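You operate a simulated robot arm through the tools that you are given. There is no shell and no other tool. Be economical: measure what you need, move in short steps, check, and stop when the job is done.

You are at the controls of a simulated robot arm. One attempt, no reset.

Task
Turn the travel knob to 0.8.
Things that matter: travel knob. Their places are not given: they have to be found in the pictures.

Only the result counts: the job must be done as asked and must still hold three seconds after the hand-in. Knocking over, shifting, dropping, spilling or breaking anything else fails it.

Robot
A 6-joint arm with a two-finger parallel gripper, fixed in place. Base frame: the origin is at the foot of the arm, x ahead of it, y to its left, z up. Units: cm, rad, N and s.
Its first joint turns from -1.222 to 1.222 rad. Payload 1.9 kg.
The TCP is the grasp point between the finger pads, 2.3 cm short of the fingertips. In the tool frame z runs along the fingers and y along their closing line. The gripper opens to 9.4 cm. The fingers are 3.8 cm wide and 1 cm thick; the gripper's body (5.4 by 9.6 cm) begins 3.9 cm behind the TCP.
Orientation is that of the tool frame in the base frame, as a unit quaternion [x, y, z, w]. With the fingers straight down and closing along the base's y, the tool's x points along the base's -x, its y along +y and its z along -z.

Tools
- The arm moves only by the tool send_rows. Its argument "rows" is a list of rows, each an object of numbers (a shift or turn left out is 0, a gripper value left out holds the last): "x", "y", "z": the shift along the tool's x, y, z in cm; "wx", "wy", "wz": the turn, a rotation vector about the tool's x, y, z in rad. In form: [{"x": .., "y": .., "z": .., "wx": .., "wy": .., "wz": ..}, ...]. A call has 1 to 12 rows; each row is the pose to reach, as a shift and turn from the pose commanded when the call began, along the tool's axes at that moment. "claw" is the gripper command, from -1 (fully open) to 1 (shut), values between in proportion, set as the call begins (left out, the last holds). Each row takes 0.2 s and may step no farther than 5 cm and 0.15 rad from the row before; otherwise, or with a gripper value out of range, the whole call is refused. Where a pose cannot be reached the arm comes as near as it can. A force on the tool above 40 N (or 10 N above the force at the start of the call, whichever is more), or a blocked arm, ends the call early, and 0.2 s more pass. Each finger travels about 10.8 cm/s and halts on what it meets, pressing with about 31 N; the grip force reading is that of the motor and also rises with nothing between the fingers. The clock runs only during rows and for 0.2 s after the last one: add rows that repeat a pose to give the fingers time. The reply holds the time, the measured pose of the TCP, the force on the tool along the base axes, the opening and the grip force, in the units named above and with some noise.
- Cameras (640 x 400 px; columns grow to the right, rows downward): "scene" is fixed at [3.82, 29.51, 45.81]; the picture's right is [-0.91, -0.42, 0.00], its down [-0.09, 0.20, -0.97] and it looks along [0.41, -0.88, -0.22] (base axes); focal length 323 px, centre (320, 200). "wrist" rides on the gripper at [-3.9, 0, -4.4] in the tool frame; the picture's right is [0.00, -1.00, 0.00], its down [0.97, 0.00, -0.24] and it looks along [0.24, 0.00, 0.97] (tool axes); focal length 218 px, centre (320, 200).
- camera(camera): a new picture of that camera. No time passes.
- measure_at(camera, pixels): for up to 12 pixels [column, row] of the newest picture of that camera ("zoom" is the newest enlarged one), the place [x, y, z] in the base frame of the surface seen there, good to about 0.3 cm. No time passes.
- inspect(camera, box): a new picture of the part [left, top, right, bottom] of that camera's present view, enlarged. No time passes.
- sign_off(): hands the job in; it is judged then, once.

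Go step by step. Measure first, check grasps and placings, and put right what went wrong. The budget is 60 turns and 20 pictures, counting those below and the enlarged ones. Unless the task says otherwise, let go and move clear before handing in, and close with one line.

The tools are called after "Request:" by a JSON object that holds its "api" and its "payload". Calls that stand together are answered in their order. send_rows: Moves the arm, as the interface text tells. Its arguments: {"type":"object","properties":{"rows":{"type":"array"},"claw":{"type":"number"}},"required":["rows"]} The other tools are called the same way: camera (camera) takes a picture; measure_at (camera, pixels) gives the place of the surface under pixels of a picture; inspect (camera, box) takes an enlarged picture of a part of a camera's view; sign_off () hands the job in.

At the start:

```text
time_s: 0.0
eef_pos: [19.07, -12.02, 41.84]
tool_rot: [0.0, 1.0, 0.001, 0.0]
force: [0.2, -1.1, 0.0]
opening: 9.4
grasp_force: 0.0
```

scene: 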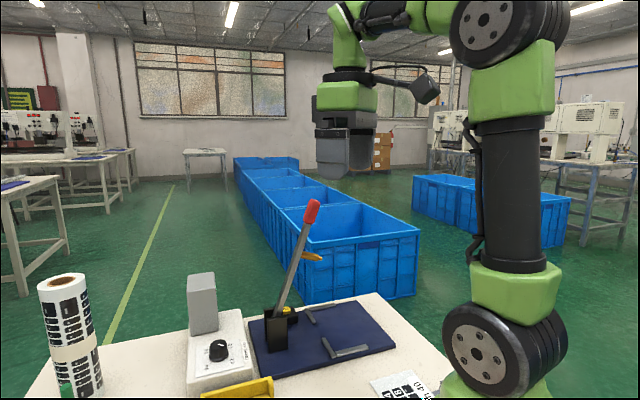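
wrist: 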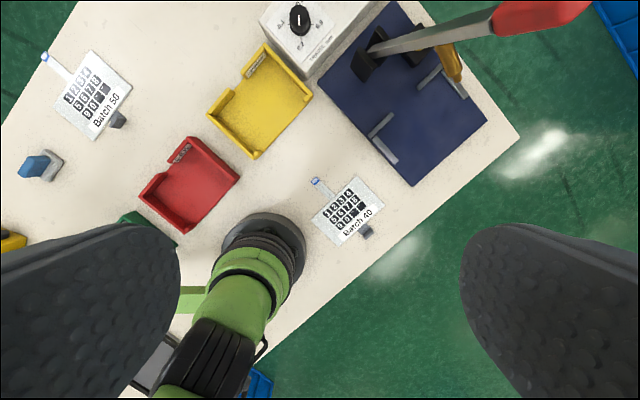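

The knob is the black one at scene (218,350), on a white box, seen in the wrist picture at (300,18). I will enlarge both views.

Request:
{"api": "inspect", "payload": {"camera": "scene", "box": [180, 300, 260, 400]}}

Request:
{"api": "inspect", "payload": {"camera": "wrist", "box": [250, 0, 378, 80]}}

Request:
{"api": "measure_at", "payload": {"camera": "scene", "pixels": [[218, 350], [218, 343], [195, 368], [240, 360], [200, 300], [236, 315], [192, 333], [310, 210], [275, 320], [265, 385]]}}

```text
4.00 times, centred on (220, 350) of scene
```

zoom: 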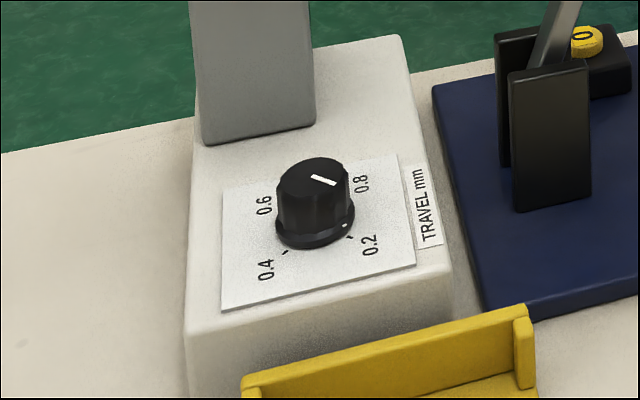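

```text
5.00 times, centred on (314, 40) of wrist
```

zoom: 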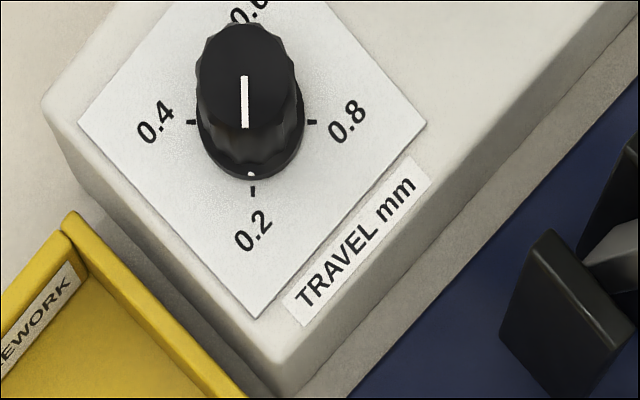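

```text
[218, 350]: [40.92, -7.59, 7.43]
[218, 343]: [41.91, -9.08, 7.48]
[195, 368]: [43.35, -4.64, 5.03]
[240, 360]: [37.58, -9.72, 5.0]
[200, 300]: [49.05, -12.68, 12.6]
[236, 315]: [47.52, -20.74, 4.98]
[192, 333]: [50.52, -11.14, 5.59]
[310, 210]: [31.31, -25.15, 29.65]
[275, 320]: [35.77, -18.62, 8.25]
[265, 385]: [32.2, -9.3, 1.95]
```

The pointer sits at the 0.2 tick, and 0.8 is a quarter turn counter-clockwise seen from above. The heights from the scene look odd against z = 6.8, so I'll check them through the wrist view and measure the tower.

Request:
{"api": "measure_at", "payload": {"camera": "wrist", "pixels": [[299, 16], [299, 22], [288, 24], [313, 24], [300, 38], [325, 30], [310, 75], [200, 150], [300, 68], [350, 75]]}}

Request:
{"api": "measure_at", "payload": {"camera": "scene", "pixels": [[202, 276], [190, 290], [214, 290], [217, 331], [150, 370], [190, 385], [217, 345], [222, 345], [210, 360], [313, 207], [290, 270]]}}

```text
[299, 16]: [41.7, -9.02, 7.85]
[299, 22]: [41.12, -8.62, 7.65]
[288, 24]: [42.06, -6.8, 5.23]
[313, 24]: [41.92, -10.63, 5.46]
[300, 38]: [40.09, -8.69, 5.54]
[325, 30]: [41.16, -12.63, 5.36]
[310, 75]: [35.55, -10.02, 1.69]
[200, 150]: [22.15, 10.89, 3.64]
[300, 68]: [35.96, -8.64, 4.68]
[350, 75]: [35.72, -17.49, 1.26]
```

```text
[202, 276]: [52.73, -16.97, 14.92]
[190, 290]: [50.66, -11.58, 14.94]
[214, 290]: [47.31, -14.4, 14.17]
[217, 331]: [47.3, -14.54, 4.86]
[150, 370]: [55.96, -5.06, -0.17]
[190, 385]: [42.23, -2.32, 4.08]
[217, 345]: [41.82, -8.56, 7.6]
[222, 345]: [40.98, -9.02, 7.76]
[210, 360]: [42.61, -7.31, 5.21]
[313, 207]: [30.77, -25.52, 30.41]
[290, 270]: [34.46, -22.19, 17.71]
```

Knob axis is about (42.0, -8.7), its top at z ≈ 7.7 and the box top at 5.3. The tower (nearest edge about 7.8 cm away) and the lever leave room. I'll move above the knob at z ≈ 20 with the gripper half closed.

Request:
{"api": "send_rows", "payload": {"rows": [{"x": -3.2, "y": 0.5, "z": 3}, {"x": -6.5, "y": 0.9, "z": 6}, {"x": -9.8, "y": 1.4, "z": 9}, {"x": -13, "y": 1.9, "z": 12.3}, {"x": -16.3, "y": 2.4, "z": 15.5}, {"x": -19.6, "y": 2.9, "z": 18.6}, {"x": -22.9, "y": 3.3, "z": 21.8}, {"x": -22.9, "y": 3.3, "z": 21.8}, {"x": -22.9, "y": 3.3, "z": 21.8}], "claw": -0.1}}

Request:
{"api": "camera", "payload": {"camera": "wrist"}}

```text
time_s: 2.0
eef_pos: [42.05, -8.72, 19.96]
tool_rot: [0.0, 1.0, 0.0, 0.0]
force: [0.4, -0.8, -0.5]
opening: 5.16
grasp_force: 0.2
```

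```text
15 pictures are left
```

wrist: 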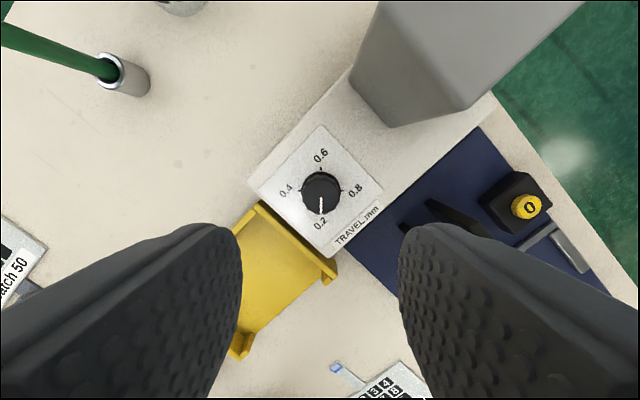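

Request:
{"api": "inspect", "payload": {"camera": "wrist", "box": [272, 160, 368, 220]}}

Request:
{"api": "measure_at", "payload": {"camera": "wrist", "pixels": [[321, 187], [321, 195], [341, 190], [301, 191], [320, 168], [321, 212], [321, 176], [237, 230], [335, 270], [380, 130]]}}

```text
6.67 times, centred on (320, 190) of wrist
```

zoom: 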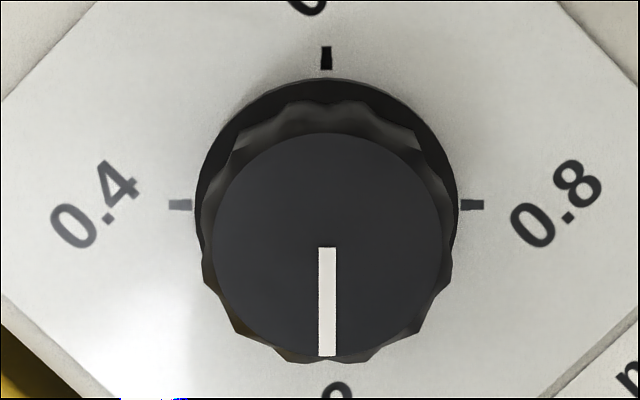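

```text
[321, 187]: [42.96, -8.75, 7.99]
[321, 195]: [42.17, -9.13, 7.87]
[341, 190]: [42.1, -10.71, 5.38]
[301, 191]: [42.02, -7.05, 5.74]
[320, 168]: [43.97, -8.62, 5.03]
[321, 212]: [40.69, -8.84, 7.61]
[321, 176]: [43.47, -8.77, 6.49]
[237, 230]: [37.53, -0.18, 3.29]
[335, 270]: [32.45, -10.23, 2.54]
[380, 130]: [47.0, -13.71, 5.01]
```

Pointer is exactly on 0.2 (toward -x), with the knob axis at about (42.1, -8.8) from (321,196). I'll descend to TCP z = 8.5, so the tips at 6.2 clear the skirt.

Request:
{"api": "send_rows", "payload": {"rows": [{"x": -0.05, "y": -0.08, "z": 3}, {"x": -0.05, "y": -0.08, "z": 6}, {"x": -0.05, "y": -0.08, "z": 8.5}, {"x": -0.05, "y": -0.08, "z": 10}, {"x": -0.05, "y": -0.08, "z": 11}, {"x": -0.05, "y": -0.08, "z": 11.5}, {"x": -0.05, "y": -0.08, "z": 11.5}]}}

Request:
{"api": "camera", "payload": {"camera": "wrist"}}

Request:
{"api": "inspect", "payload": {"camera": "scene", "box": [160, 270, 288, 400]}}

```text
time_s: 3.6
eef_pos: [42.0, -8.72, 8.44]
tool_rot: [0.0, 1.0, 0.0, 0.0]
force: [1.2, 0.0, 0.0]
opening: 5.19
grasp_force: 0.2
```

```text
13 pictures are left
```

wrist: 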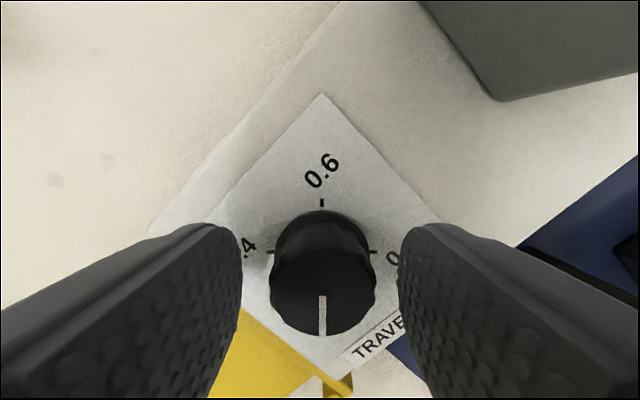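

```text
3.08 times, centred on (224, 335) of scene
```

zoom: 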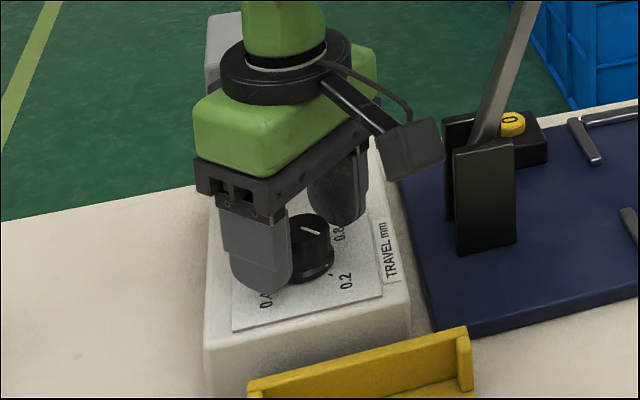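

The knob sits between the fingers, about 0.15 cm to the -y side of centre. A pod sticks out of the wrist toward the lever, at zoom (415,155), so I'll measure it before rotating.

Request:
{"api": "measure_at", "payload": {"camera": "zoom", "pixels": [[415, 155], [440, 165], [390, 165], [430, 125], [350, 105], [465, 145], [500, 60], [530, 10], [485, 170], [485, 120]]}}

```text
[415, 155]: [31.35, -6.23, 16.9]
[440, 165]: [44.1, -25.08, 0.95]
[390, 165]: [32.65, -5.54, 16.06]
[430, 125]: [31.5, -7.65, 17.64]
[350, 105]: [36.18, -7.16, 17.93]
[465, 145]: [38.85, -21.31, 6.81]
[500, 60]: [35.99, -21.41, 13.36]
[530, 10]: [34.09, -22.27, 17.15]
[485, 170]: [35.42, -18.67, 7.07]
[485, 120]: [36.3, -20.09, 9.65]
```

The pod reaches a radius of about 11–12 cm at z 17, and a +90° swing would pass close to the lever. I'll turn the open hand -90° first, which swings the pod over empty space, so the working turn ends in the present orientation.

Request:
{"api": "send_rows", "payload": {"rows": [{"y": -0.13, "wz": 0.143}, {"y": -0.13, "wz": 0.286}, {"y": -0.13, "wz": 0.429}, {"y": -0.13, "wz": 0.572}, {"y": -0.13, "wz": 0.715}, {"y": -0.13, "wz": 0.858}, {"y": -0.13, "wz": 1.0}, {"y": -0.13, "wz": 1.143}, {"y": -0.13, "wz": 1.286}, {"y": -0.13, "wz": 1.429}, {"y": -0.13, "wz": 1.571}, {"y": -0.13, "wz": 1.571}]}}

Request:
{"api": "camera", "payload": {"camera": "wrist"}}

```text
time_s: 6.2
eef_pos: [42.01, -8.98, 8.38]
tool_rot: [0.708, 0.707, 0.0, -0.001]
force: [0.6, 1.1, 0.1]
opening: 5.15
grasp_force: 0.1
```

```text
11 pictures are left
```

wrist: 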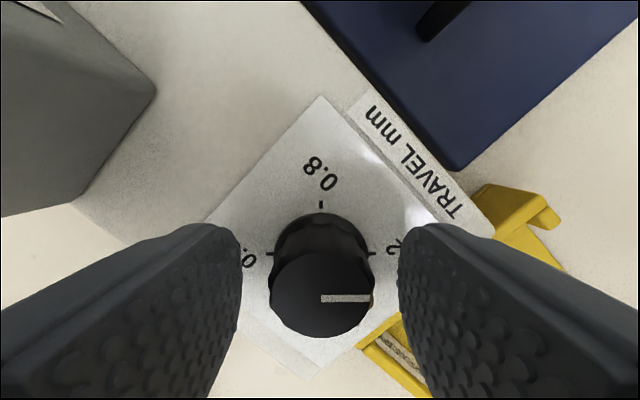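

The hand is now turned -90° and the knob (321,290) is centred between the fingers. Closing on it.

Request:
{"api": "send_rows", "payload": {"rows": [{}, {}, {}, {}], "claw": 1}}

Request:
{"api": "camera", "payload": {"camera": "wrist"}}

```text
time_s: 7.2
eef_pos: [42.07, -8.84, 8.33]
tool_rot: [0.708, 0.706, 0.0, -0.001]
force: [-16.5, 1.2, 9.4]
opening: 2.93
grasp_force: 45.1
```

```text
10 pictures are left
```

wrist: 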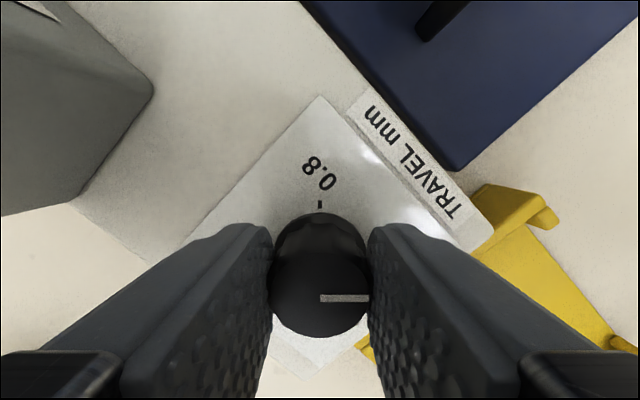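

The knob is gripped (opening 2.93) with a sideways force of -16.5 N along x. I'll ease that by 0.1 cm and try a small turn to feel for resistance.

Request:
{"api": "send_rows", "payload": {"rows": [{"y": -0.1}, {"y": -0.1, "wz": -0.1}, {"y": -0.1, "wz": -0.2}, {"y": -0.1, "wz": -0.2}]}}

Request:
{"api": "camera", "payload": {"camera": "wrist"}}

```text
time_s: 8.2
eef_pos: [42.03, -8.9, 8.36]
tool_rot: [0.632, 0.775, 0.001, 0.001]
force: [24.4, -5.8, -12.8]
opening: 2.85
grasp_force: 44.9
```

```text
9 pictures are left
```

wrist: 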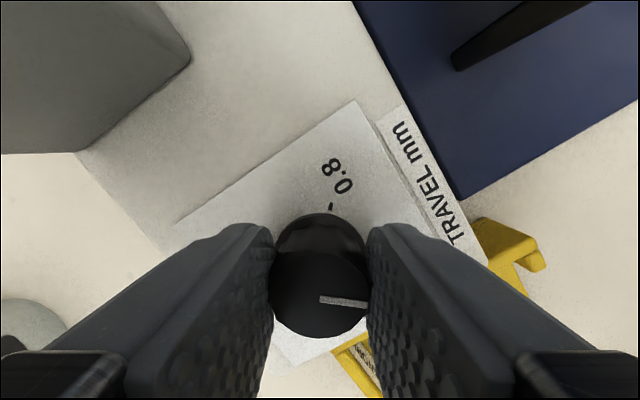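

The hand turned 0.2 rad but the pointer (320,298)→(366,304) slipped back in the hand by most of that, which suggests an end stop at 0.2. I'll release and turn back to the starting orientation, so I can try the other way, through 0.4 and 0.6.

Request:
{"api": "send_rows", "payload": {"rows": [{"y": 0.06}, {"y": 0.06}, {"y": 0.06, "wz": -0.14}, {"y": 0.06, "wz": -0.28}, {"y": 0.06, "wz": -0.42}, {"y": 0.06, "wz": -0.56}, {"y": 0.06, "wz": -0.7}, {"y": 0.06, "wz": -0.84}, {"y": 0.06, "wz": -0.98}, {"y": 0.06, "wz": -1.12}, {"y": 0.06, "wz": -1.26}, {"y": 0.06, "wz": -1.371}], "claw": -0.1}}

Request:
{"api": "inspect", "payload": {"camera": "wrist", "box": [220, 180, 420, 360]}}

```text
time_s: 10.8
eef_pos: [42.21, -9.0, 8.4]
tool_rot: [-0.002, 1.0, 0.0, 0.001]
force: [-0.8, -0.1, 0.8]
opening: 5.16
grasp_force: 0.0
```

```text
2.22 times, centred on (320, 270) of wrist
```

zoom: 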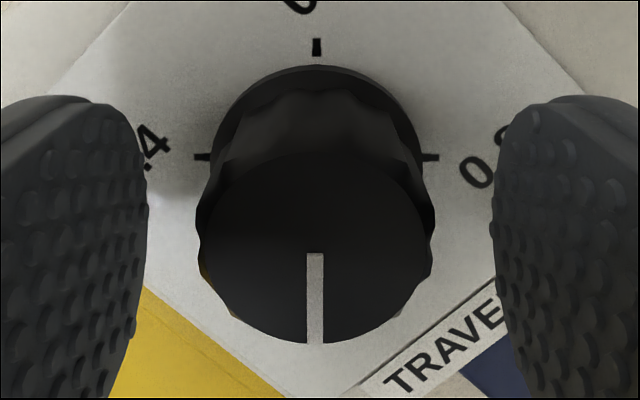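

The pointer is still exactly at 0.2, so it did not turn that way: a stop is likely. The knob is about 0.08 cm to the +y side, so I'll shift, grip, and check the force.

Request:
{"api": "send_rows", "payload": {"rows": [{"y": 0.07}, {"y": 0.07}, {"y": 0.07}, {"y": 0.07}], "claw": 1}}

```text
time_s: 11.8
eef_pos: [42.11, -8.85, 8.41]
tool_rot: [0.0, 1.0, 0.0, 0.0]
force: [-2.6, -0.1, -2.8]
opening: 2.93
grasp_force: 45.2
```

Well centred this time, with almost no side force. Now I'll try a 0.4 rad turn clockwise.

Request:
{"api": "send_rows", "payload": {"rows": [{"wz": 0.1}, {"wz": 0.2}, {"wz": 0.3}, {"wz": 0.4}, {"wz": 0.4}]}}

Request:
{"api": "camera", "payload": {"camera": "wrist"}}

```text
time_s: 13.0
eef_pos: [42.08, -8.84, 8.55]
tool_rot: [0.199, 0.98, 0.0, 0.0]
force: [3.8, -2.3, -10.3]
opening: 2.93
grasp_force: 44.7
```

```text
7 pictures are left
```

wrist: 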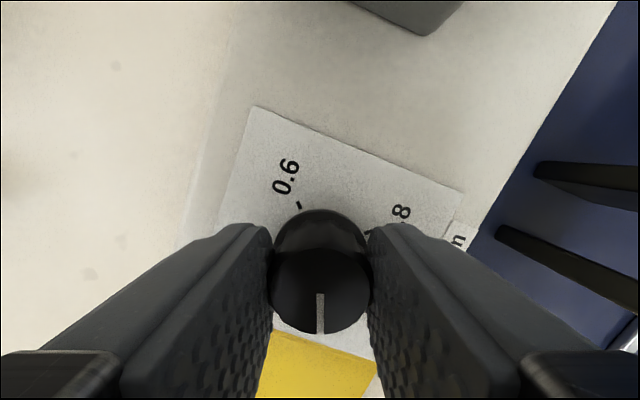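

The pointer (320,315) stayed fixed in the hand, so the knob turns freely clockwise. I'll continue to 135° in total.

Request:
{"api": "send_rows", "payload": {"rows": [{"wz": 0.14}, {"wz": 0.28}, {"wz": 0.42}, {"wz": 0.56}, {"wz": 0.7}, {"wz": 0.84}, {"wz": 0.98}, {"wz": 1.12}, {"wz": 1.26}, {"wz": 1.4}]}}

Request:
{"api": "send_rows", "payload": {"rows": [{"wz": 0.14}, {"wz": 0.28}, {"wz": 0.42}, {"wz": 0.556}, {"wz": 0.556}]}}

Request:
{"api": "camera", "payload": {"camera": "wrist"}}

```text
time_s: 15.2
eef_pos: [42.08, -8.92, 8.47]
tool_rot: [0.784, 0.621, 0.001, 0.001]
force: [19.2, -0.9, -24.4]
opening: 2.9
grasp_force: 44.9
```

```text
time_s: 16.4
eef_pos: [42.15, -8.92, 8.48]
tool_rot: [0.924, 0.382, 0.001, 0.001]
force: [27.0, -0.8, -27.6]
opening: 2.89
grasp_force: 45.2
```

```text
6 pictures are left
```

wrist: 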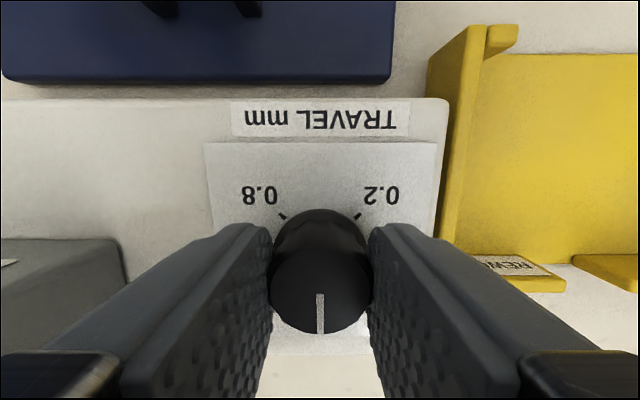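

The pointer followed without slip and is now midway between 0.4 and 0.6. I'll release and swing the open hand back 135°.

Request:
{"api": "send_rows", "payload": {"rows": [{}, {}, {"wz": -0.14}, {"wz": -0.28}, {"wz": -0.42}, {"wz": -0.56}, {"wz": -0.7}, {"wz": -0.84}, {"wz": -0.98}, {"wz": -1.12}, {"wz": -1.26}, {"wz": -1.4}], "claw": -0.1}}

Request:
{"api": "send_rows", "payload": {"rows": [{"wz": -0.14}, {"wz": -0.28}, {"wz": -0.42}, {"wz": -0.56}, {"wz": -0.7}, {"wz": -0.84}, {"wz": -0.956}, {"wz": -0.956}]}}

Request:
{"api": "inspect", "payload": {"camera": "wrist", "box": [220, 180, 420, 360]}}

```text
time_s: 19.0
eef_pos: [42.1, -8.88, 8.45]
tool_rot: [0.458, 0.889, 0.0, 0.0]
force: [-0.4, -0.5, 0.3]
opening: 5.15
grasp_force: 0.0
```

```text
time_s: 20.8
eef_pos: [42.08, -8.86, 8.43]
tool_rot: [-0.001, 1.0, -0.001, 0.0]
force: [-0.5, 0.0, 0.3]
opening: 5.17
grasp_force: 0.1
```

```text
2.22 times, centred on (320, 270) of wrist
```

zoom: 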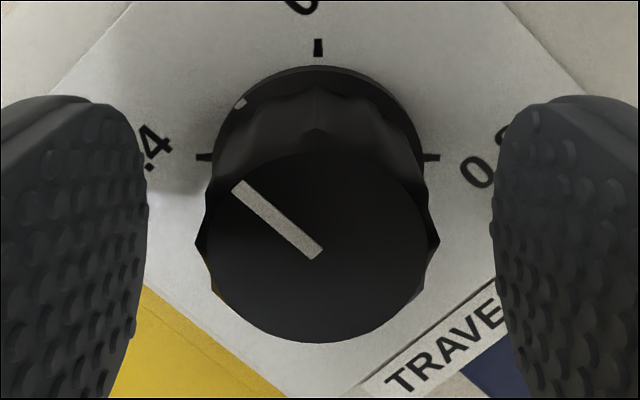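

The pointer sits about 45° past 0.4, as planned. I'll grip again and turn another 135°.

Request:
{"api": "send_rows", "payload": {"rows": [{}, {}, {}, {}], "claw": 1}}

Request:
{"api": "send_rows", "payload": {"rows": [{"wz": 0.14}, {"wz": 0.28}, {"wz": 0.42}, {"wz": 0.56}, {"wz": 0.7}, {"wz": 0.84}, {"wz": 0.98}, {"wz": 1.12}, {"wz": 1.26}, {"wz": 1.4}]}}

Request:
{"api": "send_rows", "payload": {"rows": [{"wz": 0.14}, {"wz": 0.28}, {"wz": 0.42}, {"wz": 0.56}, {"wz": 0.7}, {"wz": 0.83}, {"wz": 0.956}, {"wz": 0.956}]}}

Request:
{"api": "camera", "payload": {"camera": "wrist"}}

```text
time_s: 21.8
eef_pos: [41.99, -8.8, 8.44]
tool_rot: [0.0, 1.0, 0.0, 0.0]
force: [0.7, 5.8, 0.7]
opening: 2.83
grasp_force: 45.2
```

```text
time_s: 24.0
eef_pos: [42.16, -8.91, 8.38]
tool_rot: [0.646, 0.764, 0.0, 0.001]
force: [0.2, 3.3, 8.1]
opening: 2.84
grasp_force: 45.0
```

```text
time_s: 25.8
eef_pos: [41.97, -8.88, 8.43]
tool_rot: [0.925, 0.381, 0.0, 0.0]
force: [-3.0, -0.3, 12.6]
opening: 2.81
grasp_force: 45.3
```

```text
4 pictures are left
```

wrist: 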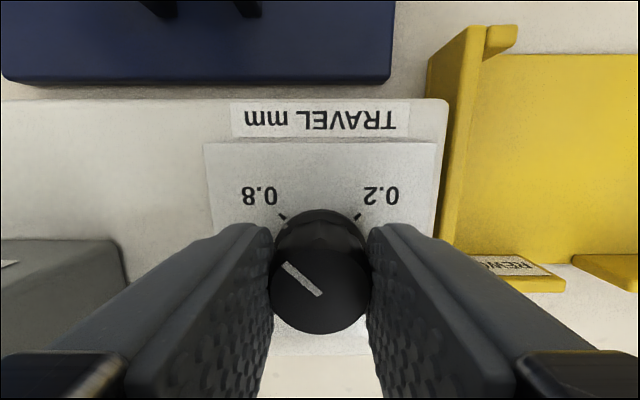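

The pointer now aims toward 0.8. I'll release, rise straight up, and check the angle from above.

Request:
{"api": "send_rows", "payload": {"rows": [{}, {}, {"z": -3}, {"z": -6}, {"z": -9}, {"z": -11.5}, {"z": -11.5}], "claw": -0.1}}

Request:
{"api": "inspect", "payload": {"camera": "wrist", "box": [272, 160, 368, 220]}}

```text
time_s: 27.4
eef_pos: [42.06, -8.84, 20.09]
tool_rot: [0.924, 0.383, 0.0, 0.0]
force: [0.1, 0.0, -0.4]
opening: 5.22
grasp_force: 0.1
```

```text
6.67 times, centred on (320, 190) of wrist
```

zoom: 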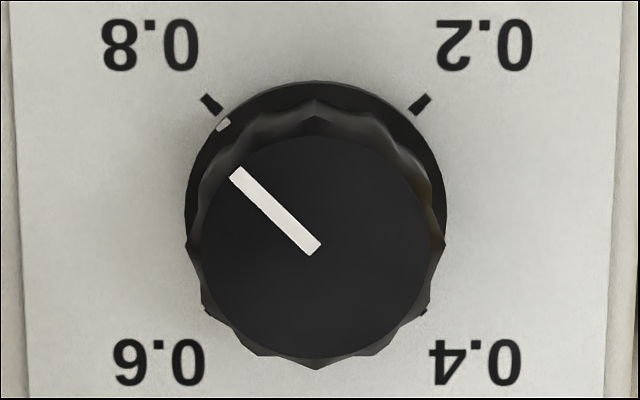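

The pointer, (316,248) to (236,173), and the skirt dot at (223,125) line up with the 0.8 tick at (211,104) to within about 1–2°. One tighter look to confirm.

Request:
{"api": "inspect", "payload": {"camera": "wrist", "box": [296, 170, 344, 200]}}

```text
13.33 times, centred on (320, 185) of wrist
```

zoom: 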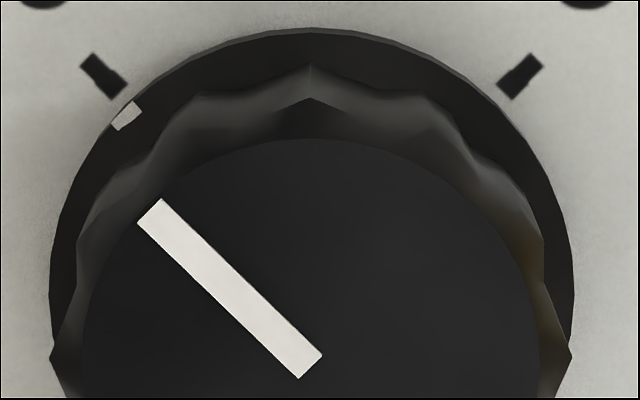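

The pointer slope (149,210)→(310,366) corrects for camera tilt to about 45°, the same as the 0.8 tick. The hand is open and clear above the knob, so I'm handing in.

Request:
{"api": "sign_off", "payload": {}}

```text
The job is handed in.
```

The travel knob now points at 0.8, to within about 1° by the last picture; it would not turn directly from 0.2 to 0.8, so I turned it the long way, through 0.4 and 0.6, then let go and raised the hand clear.
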